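You operate a simulated robot arm through the tools that you are given. There is no shell and no other tool. Be economical: measure what you need, move in short steps, check, and stop when the job is done.

Carry out the task below with a simulated robot arm. There is one attempt and no reset: what you move stays moved.

Task
Fetch the carton that says "Pegs" from the table top and set it on top of the pale frame.

Only the result counts: the job must be done as asked and must still hold three seconds after the hand-in. Knocking over, shifting, dropping, spilling or breaking anything else fails it.

Robot
A 7-joint arm with a two-finger parallel gripper, fixed in place. Base frame: the origin is at the foot of the arm, x ahead of it, y to its left, z up; the work surface is at about z = 0. Readings come in mm, rad, newtons and seconds.
With the tool pointing down near the work surface it reaches from about 240 to 620 mm from the base axis. Its first joint turns from -1.152 to 1.152 rad. Payload 2.6 kg.
Tool frame: the origin (TCP) lies between the finger pads and is the grasp point; the fingertips stand 30 mm ahead of it; z points along the fingers, y is the line along which they close. Largest opening 94 mm; finger width 28, thickness 10; the body of the gripper, 50 by 96 mm, starts 55 mm behind the TCP.
Orientation is told as [roll, pitch, yaw] about the base's x, y, z axes, in that order, counted from this pose: with the fingers straight down and closing along the base's y, the tool's x points along the base's -x, its y along +y and its z along -z.

Tools
- The arm moves only by the tool move_arm. Its argument "motion" is a list of rows, each an object of numbers (a shift or turn left out is 0, a gripper value left out holds the last): "x", "y", "z": the shift along the tool's x, y, z in units of 400 mm (1.0 is 400 mm); "wx", "wy", "wz": the turn, a rotation vector about the tool's x, y, z in units of 120 degrees (1.0 is 120 degrees); "claw": the finger opening in cm, from 0 to 9.4. In form: [{"x": .., "y": .., "z": .., "wx": .., "wy": .., "wz": .., "claw": ..}, ...]. A call has 1 to 12 rows; each row is the pose to reach, as a shift and turn from the pose commanded when the call began, along the tool's axes at that moment. A call with a number of a shift or a turn outside -1 to 1 is refused whole. Each row takes 0.2 s and may step no farther than 50 mm and 0.15 rad from the row before; otherwise, or with a gripper value out of range, the whole call is refused. A pose out of reach is approached as far as the arm can. The call stops where the force on the tool passes 40 N (or 10 N more than at its start, if that is more) or the arm is blocked; 0.2 s more then pass. Each finger travels about 72 mm/s and halts on what it meets, pressing with about 28 N; the grip force reading is that of the motor and also rises with nothing between the fingers. The clock runs only during rows and for 0.2 s after the last one: add rows that repeat a pose to give the fingers time. It gives the time, the measured TCP pose, the force on the tool (base axes), the opening and the grip force at its end, in the units of the frame above (readings bear some noise), and new pictures: "views" is both (left out), scene, wrist or none.
- Cameras (640 x 400 px; columns grow to the right, rows downward): "scene" is fixed at [34.1, 429.9, 539.6]; the picture's right is [-0.79, -0.61, 0.00], its down [-0.41, 0.53, -0.75] and it looks along [0.46, -0.59, -0.66] (base axes); focal length 339 px, centre (320, 200). "wrist" rides on the gripper at [76, 14, -102] in the tool frame; the picture's right is [-0.18, 0.98, 0.00], its down [-0.75, -0.14, -0.64] and it looks along [-0.63, -0.12, 0.77] (tool axes); focal length 243 px, centre (320, 200). There is no depth. A picture from a camera that has moved, and an enlarged one, comes with that camera's place and axes in the base frame and with its lens. The place of the scene camera against the robot may be out by one fixed shift of up to 25 mm in any direction.
- enlarge(camera, box): a new picture of the part [left, top, right, bottom] of that camera's present view, enlarged. The clock stands still meanwhile.
- close_job(): hands the job in; it is judged then, once.

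Work in short steps. Places have to be worked out from the pictures, the camera data and where the tool is seen: move nearer, look again, correct. Check each grasp and each placing, and mend what went wrong. You have 90 turns and 200 pictures in all, those below and enlarged ones among them. Open the gripper and draw the arm clear of the work before you hand the job in, unless the task says otherwise; then end with one line.

The tools are called after "Call:" as name(argument=value, ...) on one line, values as JSON. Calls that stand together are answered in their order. move_arm: Moves the arm, as the interface text tells. Its arguments: {"type":"object","properties":{"motion":{"type":"array","items":{"type":"object","properties":{"x":{"type":"number"},"y":{"type":"number"},"z":{"type":"number"},"wx":{"type":"number"},"wy":{"type":"number"},"wz":{"type":"number"},"claw":{"type":"number"}}}},"views":{"type":"string","enum":["both","scene","wrist","none"]}},"required":["motion"]} The other tools are called the same way: enlarge (camera, box) takes an enlarged picture of a part of a camera's view; close_job () hands the job in.

At the start:

```text
clock: 0.0
tool_pos: [436.7, -82.9, 235.9]
tcp_rot: [0.001, -0.002, 0.0]
ft_force: [-0.1, -0.1, 0.2]
opening: 93.9
finger_force: 0.0
```

scene: 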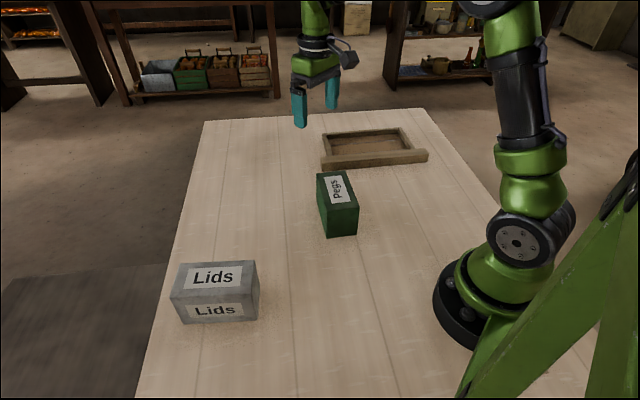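
wrist: 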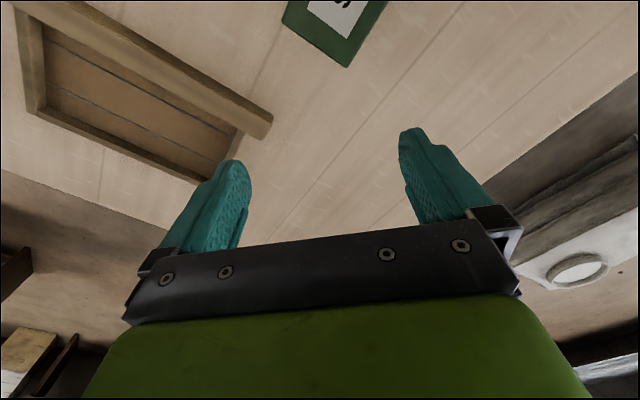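

I'll look closer at the carton and the frame before moving.

Call:
enlarge(camera="scene", box=[280, 100, 440, 250])

Call:
enlarge(camera="wrist", box=[0, 0, 400, 200])

```text
2.67 times, centred on (360, 175) of scene
camera zoom: at [34.1, 429.9, 539.6], right [-0.79, -0.61, 0.0], down [-0.41, 0.53, -0.75], along [0.46, -0.59, -0.66], focal length 904 px, centre (213, 267)
```

zoom: 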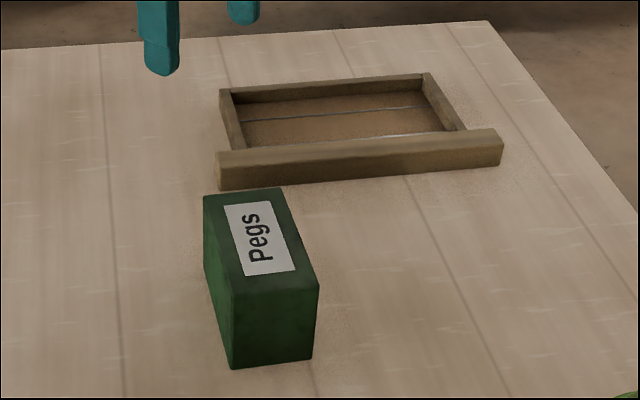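

```text
1.60 times, centred on (200, 100) of wrist
camera zoom: at [361.8, -68.4, 338.9], right [0.18, 0.98, 0.0], down [0.75, -0.14, 0.64], along [0.63, -0.12, -0.77], focal length 388 px, centre (512, 360)
```

zoom: 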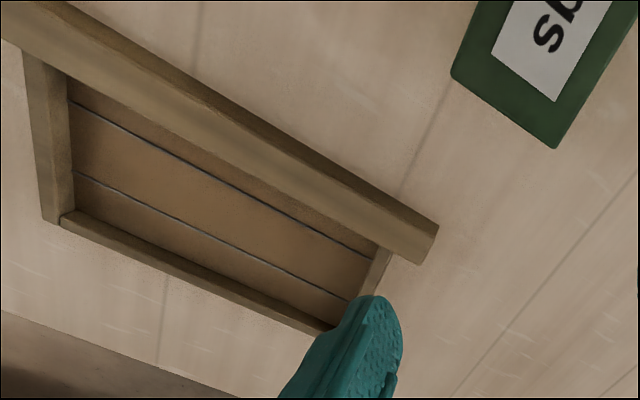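

The carton (about 66×121×86 mm) is centred near (348,-37), with its long axis at about -41° yaw. The frame's shape and height are still unclear, so I'll raise the arm and move back and right to see it with the wrist camera.

Call:
move_arm(motion=[{"x": 0.0535, "y": -0.0835, "z": -0.047}, {"x": 0.107, "y": -0.167, "z": -0.094}, {"x": 0.1605, "y": -0.2505, "z": -0.141}, {"x": 0.214, "y": -0.334, "z": -0.188}, {"x": 0.2675, "y": -0.4175, "z": -0.235}, {"x": 0.2675, "y": -0.4175, "z": -0.235}])

```text
clock: 1.4
tool_pos: [330.6, -250.1, 328.4]
tcp_rot: [-0.001, -0.001, 0.0]
ft_force: [-0.2, 0.9, -0.2]
opening: 94.2
finger_force: 0.1
camera wrist: at [254.9, -235.8, 431.7], right [0.18, 0.98, 0.0], down [0.75, -0.14, 0.64], along [0.63, -0.12, -0.77], focal length 243 px, centre (320, 200)
```

scene: 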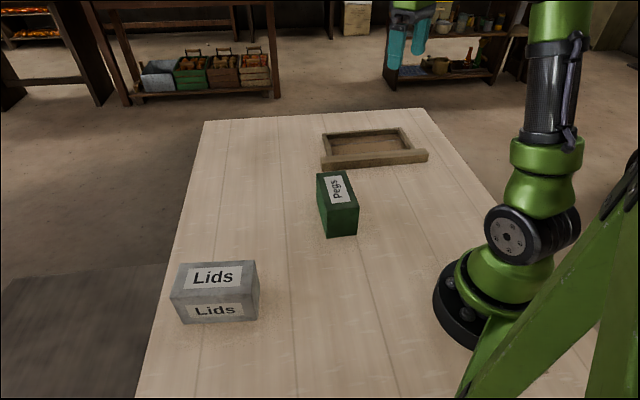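
wrist: 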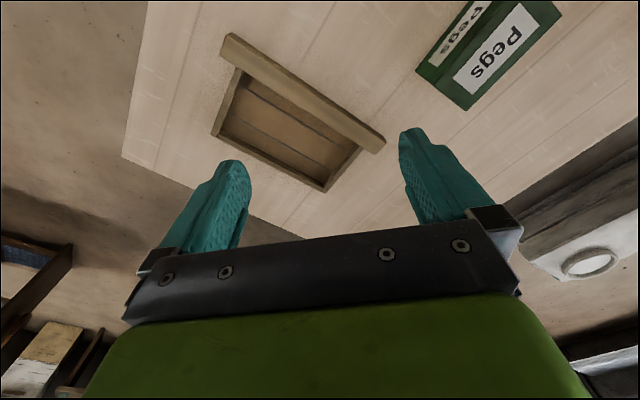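

Call:
enlarge(camera="wrist", box=[190, 10, 430, 210])

Call:
enlarge(camera="scene", box=[310, 115, 440, 180])

```text
2.00 times, centred on (310, 110) of wrist
camera zoom: at [254.9, -235.8, 431.7], right [0.18, 0.98, 0.0], down [0.75, -0.14, 0.64], along [0.63, -0.12, -0.77], focal length 485 px, centre (340, 380)
```

zoom: 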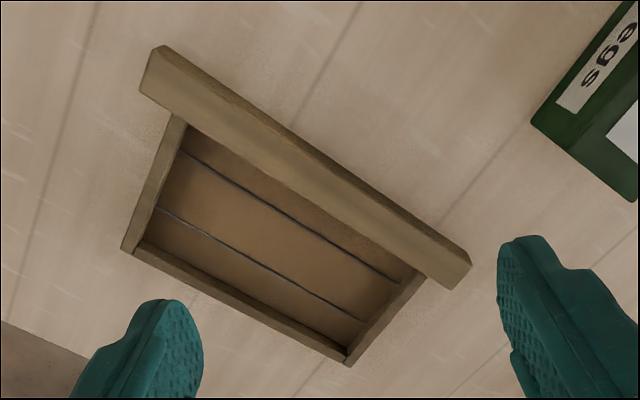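

```text
4.92 times, centred on (375, 148) of scene
camera zoom: at [34.1, 429.9, 539.6], right [-0.79, -0.61, 0.0], down [-0.41, 0.53, -0.75], along [0.46, -0.59, -0.66], focal length 1668 px, centre (49, 458)
```

zoom: 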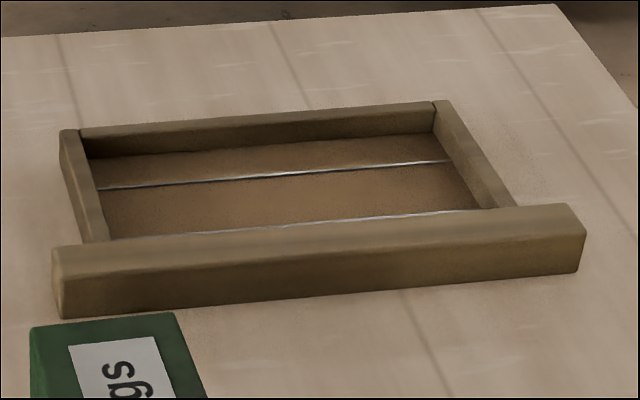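

The frame is a low hive frame, centred near (434,-328). Its rails are about 20–28 mm high, with a recess of about 218×123 mm. I'll put the carton in it with its long side along the top bar. First I'll hover over the carton with the fingers turned across its short side.

Call:
move_arm(motion=[{"x": -0.00725, "y": 0.08875, "z": 0.0408, "wz": 0.0577}, {"x": -0.0145, "y": 0.1775, "z": 0.0817, "wz": 0.1153}, {"x": -0.02175, "y": 0.26625, "z": 0.1225, "wz": 0.173}, {"x": -0.029, "y": 0.355, "z": 0.1633, "wz": 0.2307}, {"x": -0.03625, "y": 0.44375, "z": 0.2042, "wz": 0.2883}, {"x": -0.0435, "y": 0.5325, "z": 0.245, "wz": 0.346}, {"x": -0.0435, "y": 0.5325, "z": 0.245, "wz": 0.346}])

```text
clock: 3.0
tool_pos: [346.2, -34.4, 230.8]
tcp_rot: [-0.002, 0.002, -0.726]
ft_force: [-0.2, -0.9, 0.1]
opening: 93.8
finger_force: 0.1
camera wrist: at [298.9, 27.6, 334.3], right [0.79, 0.61, 0.0], down [0.47, -0.61, 0.64], along [0.39, -0.51, -0.77], focal length 243 px, centre (320, 200)
```

scene: 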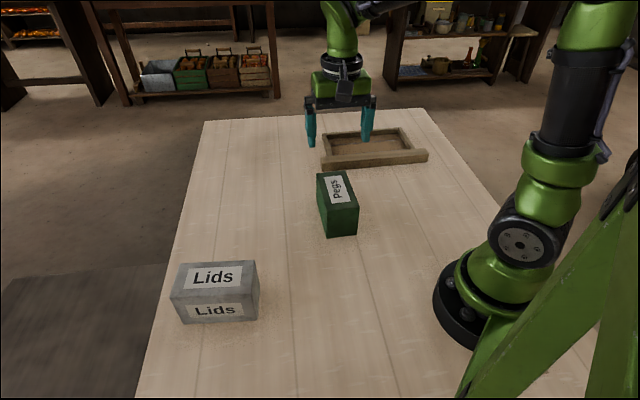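
wrist: 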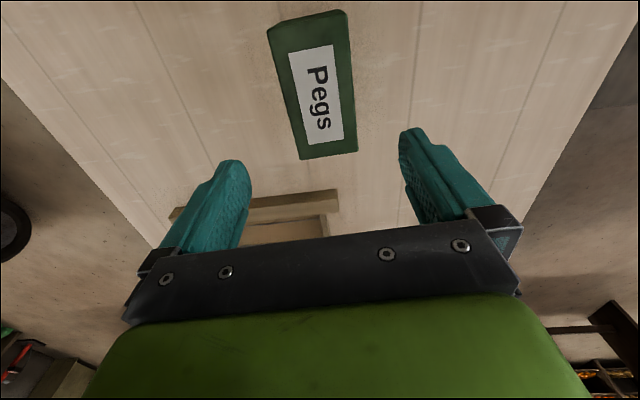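

The carton centre works out at (344.5,-34.2), which is right under the TCP, with yaw about -0.735. I'll go down until the fingertips are just above the carton top and check.

Call:
move_arm(motion=[{"z": 0.09, "wz": 0.005}, {"z": 0.18, "wz": 0.005}, {"z": 0.265, "wz": 0.005}, {"z": 0.265, "wz": 0.005}])

```text
clock: 4.0
tool_pos: [349.9, -31.4, 125.7]
tcp_rot: [-0.001, 0.0, -0.737]
ft_force: [0.2, 0.5, -0.4]
opening: 93.9
finger_force: 0.1
camera wrist: at [302.6, 29.4, 230.0], right [0.8, 0.6, 0.0], down [0.46, -0.61, 0.64], along [0.39, -0.51, -0.77], focal length 243 px, centre (320, 200)
```

scene: 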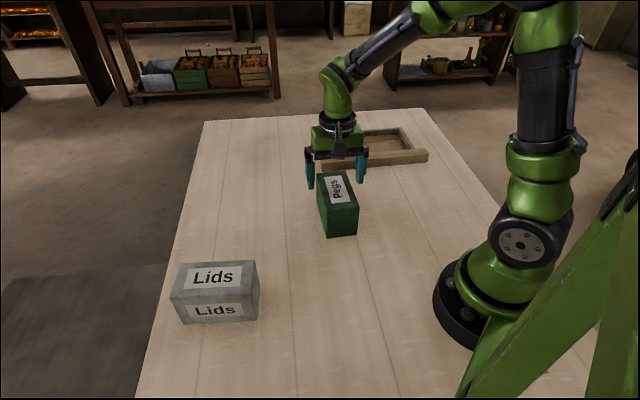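
wrist: 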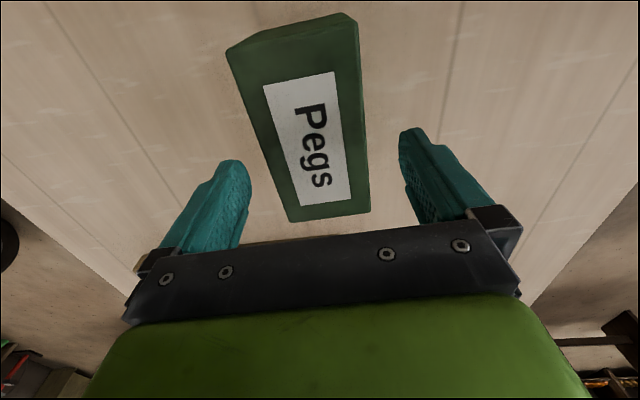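

The TCP now reads about 5 mm off along the closing axis, against a carton centre of (346,-34). I'll correct that and descend to grasp height.

Call:
move_arm(motion=[{"y": -0.011}, {"y": -0.011, "z": 0.06}, {"y": -0.011, "z": 0.12}, {"y": -0.011, "z": 0.17}, {"y": -0.011, "z": 0.17}])

```text
clock: 5.2
tool_pos: [344.8, -39.7, 58.2]
tcp_rot: [-0.002, 0.001, -0.736]
ft_force: [0.8, -0.4, -0.2]
opening: 93.9
finger_force: 0.1
camera wrist: at [298.5, 22.2, 161.2], right [0.8, 0.6, 0.0], down [0.46, -0.61, 0.64], along [0.39, -0.51, -0.77], focal length 243 px, centre (320, 200)
```

scene: 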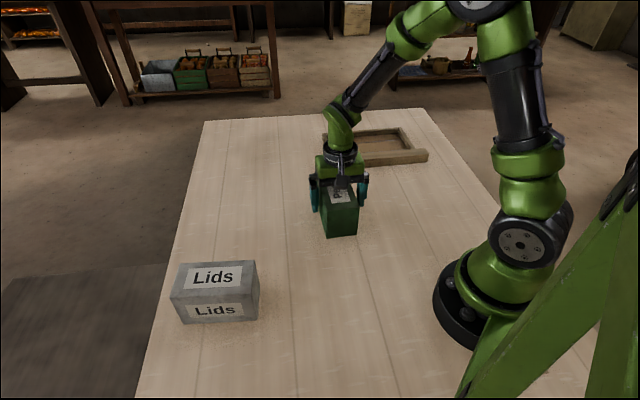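
wrist: 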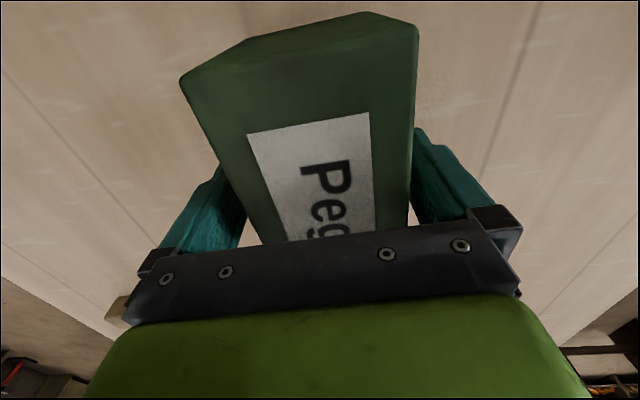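

The fingers straddle the carton, so I'll close on it.

Call:
move_arm(motion=[{"claw": 5.0}, {"claw": 5.0}, {"claw": 5.0}, {"claw": 5.0}], views="wrist")

```text
clock: 6.2
tool_pos: [344.8, -39.9, 57.5]
tcp_rot: [0.001, -0.001, -0.736]
ft_force: [0.8, 0.6, -0.9]
opening: 74.3
finger_force: 28.1
camera wrist: at [298.5, 22.2, 161.4], right [0.8, 0.61, 0.0], down [0.46, -0.61, 0.64], along [0.39, -0.51, -0.77], focal length 243 px, centre (320, 200)
```

wrist: 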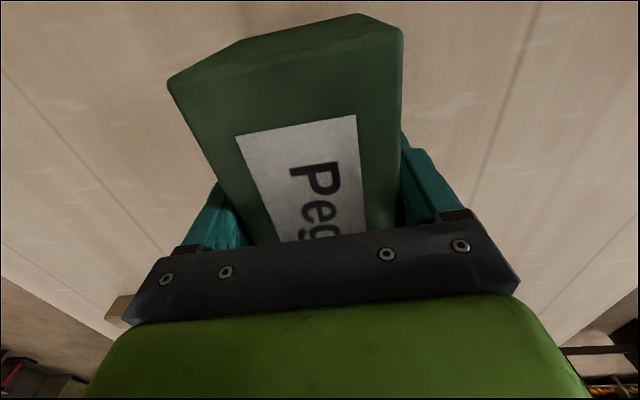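

Opening 74 mm at 28 N means the carton is held. I'll lift slowly and verify.

Call:
move_arm(motion=[{"z": -0.03}, {"z": -0.1}, {"z": -0.2}, {"z": -0.3}, {"z": -0.3}])

```text
clock: 7.4
tool_pos: [346.8, -38.4, 177.4]
tcp_rot: [-0.001, 0.0, -0.735]
ft_force: [-0.9, 0.4, -2.5]
opening: 74.2
finger_force: 27.8
camera wrist: at [301.4, 23.1, 279.4], right [0.8, 0.61, 0.0], down [0.46, -0.61, 0.64], along [0.39, -0.51, -0.77], focal length 243 px, centre (320, 200)
```

scene: 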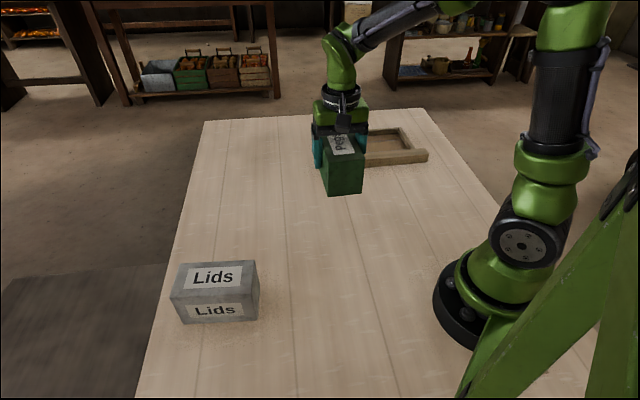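
wrist: 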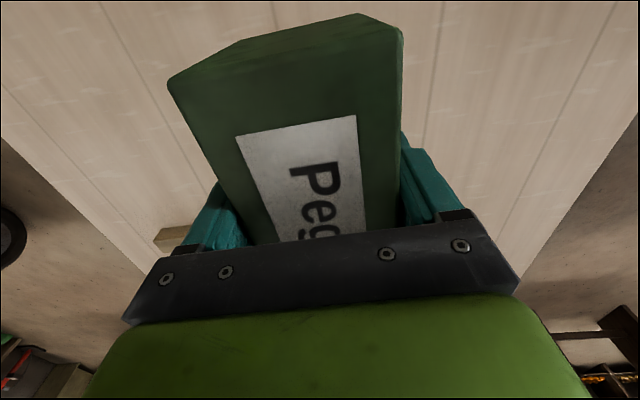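

The carton is lifted cleanly. I'll carry it over the frame at about 120 mm clearance while turning 89°, so its long side runs along the top bar.

Call:
move_arm(motion=[{"x": -0.059, "y": -0.03455, "wz": -0.06745}, {"x": -0.118, "y": -0.0691, "wz": -0.1349}, {"x": -0.177, "y": -0.10365, "wz": -0.20235}, {"x": -0.236, "y": -0.1382, "wz": -0.2698}, {"x": -0.295, "y": -0.17275, "wz": -0.33725}, {"x": -0.354, "y": -0.2073, "wz": -0.4047}, {"x": -0.413, "y": -0.24185, "wz": -0.47215}, {"x": -0.472, "y": -0.2764, "wz": -0.5396}, {"x": -0.531, "y": -0.31095, "wz": -0.60705}, {"x": -0.59, "y": -0.3455, "wz": -0.6745}, {"x": -0.649, "y": -0.38, "wz": -0.742}, {"x": -0.649, "y": -0.38, "wz": -0.742}])

```text
clock: 10.0
tool_pos: [437.9, -325.1, 177.4]
tcp_rot: [0.001, -0.001, 0.821]
ft_force: [-0.8, 0.2, -2.9]
opening: 74.3
finger_force: 28.3
camera wrist: at [375.6, -370.7, 281.9], right [-0.59, 0.81, 0.0], down [0.62, 0.45, 0.64], along [0.52, 0.38, -0.77], focal length 243 px, centre (320, 200)
```

scene: 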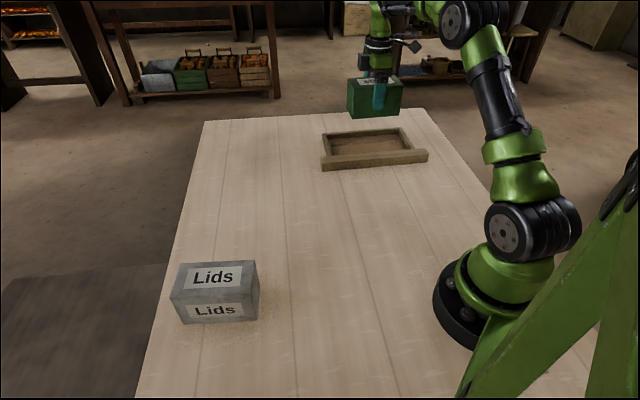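
wrist: 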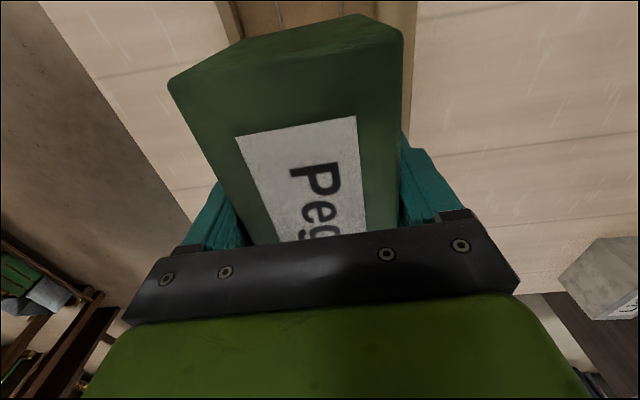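

It is positioned over the frame and well aligned. I'll lower it until the carton bottom is about 12 mm above the rails, then inspect.

Call:
move_arm(motion=[{"z": 0.07}, {"z": 0.14}, {"z": 0.195}, {"z": 0.195}], views="wrist")

Call:
enlarge(camera="scene", box=[300, 80, 440, 180])

Call:
enlarge(camera="wrist", box=[120, 0, 520, 220])

```text
clock: 11.0
tool_pos: [435.0, -327.5, 100.5]
tcp_rot: [0.0, 0.0, 0.818]
ft_force: [0.4, -0.5, -3.0]
opening: 74.4
finger_force: 27.6
camera wrist: at [373.0, -373.1, 203.4], right [-0.59, 0.81, 0.0], down [0.62, 0.45, 0.64], along [0.52, 0.38, -0.77], focal length 243 px, centre (320, 200)
```

wrist: 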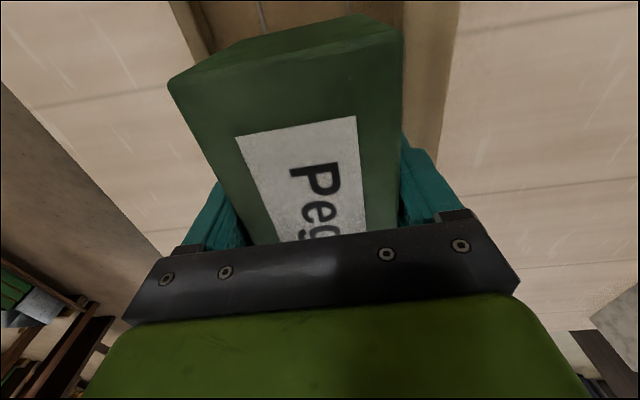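

```text
4.00 times, centred on (370, 130) of scene
camera zoom: at [34.1, 429.9, 539.6], right [-0.79, -0.61, 0.0], down [-0.41, 0.53, -0.75], along [0.46, -0.59, -0.66], focal length 1355 px, centre (120, 480)
```

zoom: 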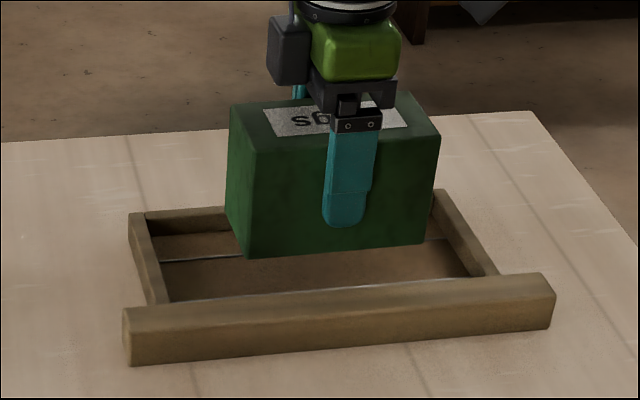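

```text
1.60 times, centred on (320, 110) of wrist
camera zoom: at [373.0, -373.1, 203.4], right [-0.59, 0.81, 0.0], down [0.62, 0.45, 0.64], along [0.52, 0.38, -0.77], focal length 388 px, centre (320, 344)
```

zoom: 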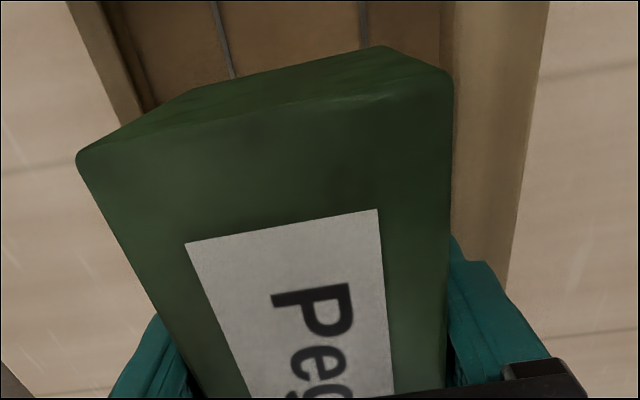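

The clearances look good on all sides of the recess. I'll lower in small steps and watch the force for contact.

Call:
move_arm(motion=[{"z": 0.02}, {"z": 0.04}, {"z": 0.055}, {"z": 0.065}, {"z": 0.065}], views="none")

Call:
enlarge(camera="scene", box=[300, 80, 440, 180])

```text
clock: 12.2
tool_pos: [435.7, -327.4, 74.3]
tcp_rot: [-0.002, 0.0, 0.818]
ft_force: [-0.2, 0.6, -3.1]
opening: 74.1
finger_force: 28.0
```

```text
4.00 times, centred on (370, 130) of scene
camera zoom: at [34.1, 429.9, 539.6], right [-0.79, -0.61, 0.0], down [-0.41, 0.53, -0.75], along [0.46, -0.59, -0.66], focal length 1355 px, centre (120, 480)
```

zoom: 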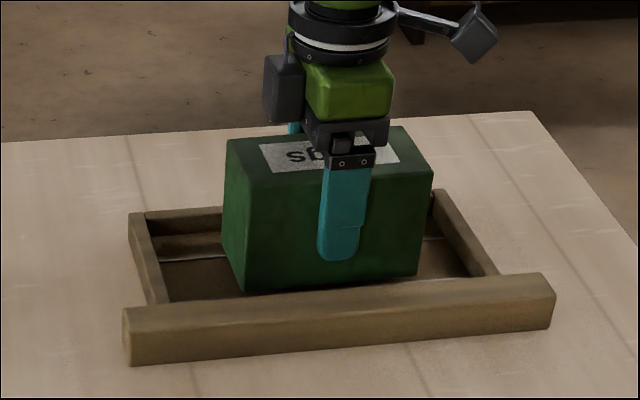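

No contact yet, with the bottom at about 16 mm and inside the rails. I'll continue in 2 mm steps.

Call:
move_arm(motion=[{"z": 0.005}, {"z": 0.01}, {"z": 0.015}, {"z": 0.015}], views="none")

```text
clock: 13.2
tool_pos: [437.2, -327.0, 67.6]
tcp_rot: [-0.002, -0.001, 0.819]
ft_force: [1.0, -0.6, -3.3]
opening: 74.3
finger_force: 27.8
```

Still free at a bottom height of about 10 mm, so I'll go on in even smaller steps.

Call:
move_arm(motion=[{"z": 0.0025}, {"z": 0.005}, {"z": 0.0075}, {"z": 0.0075}], views="none")

```text
clock: 14.2
tool_pos: [436.4, -327.0, 65.7]
tcp_rot: [-0.001, 0.0, 0.819]
ft_force: [-3.2, 3.0, 9.4]
opening: 74.3
finger_force: 28.0
```

There is contact at a bottom height of about 8 mm, so the carton is on the frame's panel and not the table. I'll back off the 1 mm press and open the fingers partway.

Call:
move_arm(motion=[{"z": -0.001}, {"z": -0.001, "claw": 8.8}, {"z": -0.001, "claw": 8.8}, {"z": -0.001, "claw": 8.8}], views="wrist")

Call:
enlarge(camera="scene", box=[300, 80, 440, 180])

```text
clock: 15.2
tool_pos: [434.9, -326.2, 66.0]
tcp_rot: [0.0, -0.001, 0.818]
ft_force: [0.2, 0.2, -0.7]
opening: 88.4
finger_force: 0.1
camera wrist: at [372.7, -372.8, 168.7], right [-0.59, 0.81, 0.0], down [0.62, 0.45, 0.64], along [0.52, 0.38, -0.77], focal length 243 px, centre (320, 200)
```

wrist: 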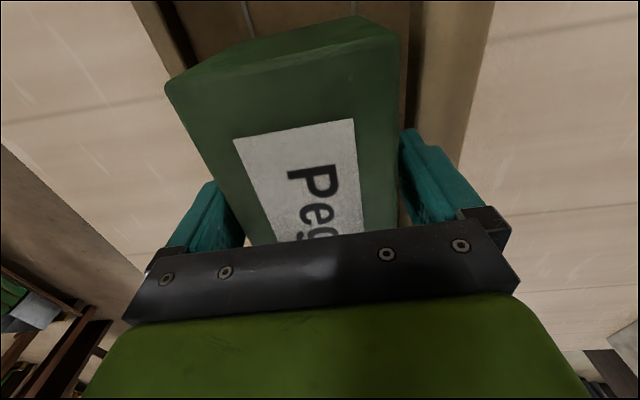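

```text
4.00 times, centred on (370, 130) of scene
camera zoom: at [34.1, 429.9, 539.6], right [-0.79, -0.61, 0.0], down [-0.41, 0.53, -0.75], along [0.46, -0.59, -0.66], focal length 1355 px, centre (120, 480)
```

zoom: 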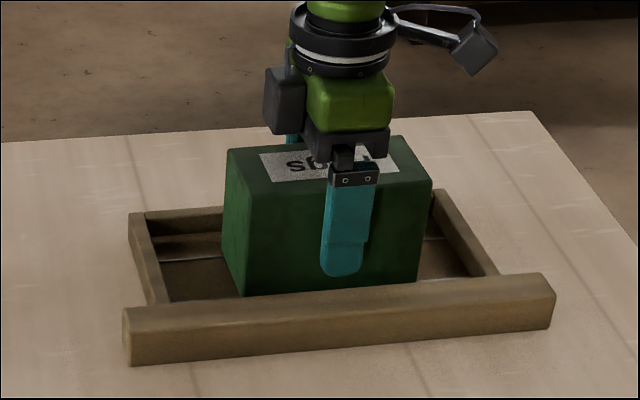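

The carton is released and level. I'll withdraw straight up.

Call:
move_arm(motion=[{"z": -0.05}, {"z": -0.12}, {"z": -0.22}, {"z": -0.32}, {"z": -0.42}, {"z": -0.42}])

Call:
enlarge(camera="scene", box=[300, 80, 440, 180])

```text
clock: 16.6
tool_pos: [438.3, -325.8, 231.0]
tcp_rot: [-0.002, 0.001, 0.818]
ft_force: [-0.4, -0.1, -0.4]
opening: 87.9
finger_force: 0.0
camera wrist: at [376.2, -371.8, 334.6], right [-0.59, 0.81, 0.0], down [0.62, 0.45, 0.64], along [0.52, 0.38, -0.77], focal length 243 px, centre (320, 200)
```

scene: 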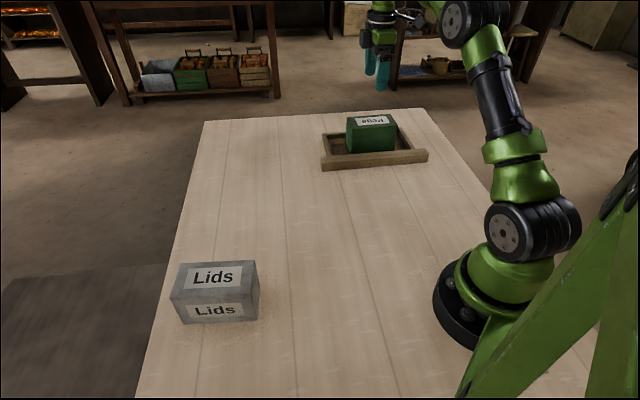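
wrist: 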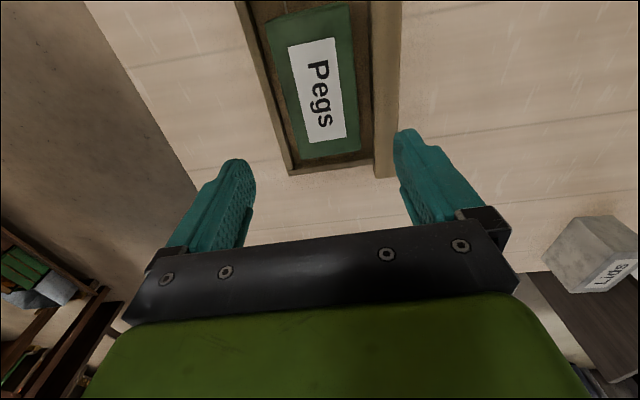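

```text
4.00 times, centred on (370, 130) of scene
camera zoom: at [34.1, 429.9, 539.6], right [-0.79, -0.61, 0.0], down [-0.41, 0.53, -0.75], along [0.46, -0.59, -0.66], focal length 1355 px, centre (120, 480)
```

zoom: 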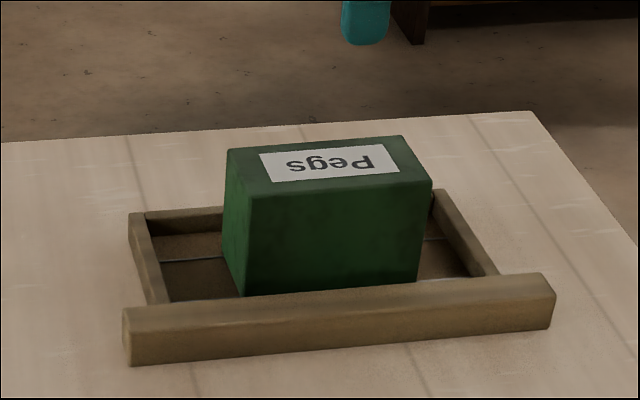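

The "Pegs" carton sits upright and steady on the frame, the frame and the "Lids" box haven't moved, and the arm is clear. I'm handing the job in.

Call:
close_job()

```text
The job is handed in.
```

The "Pegs" carton is standing upright on the pale frame, resting on its inner panel between the rails (not on top of them), and nothing else was moved.
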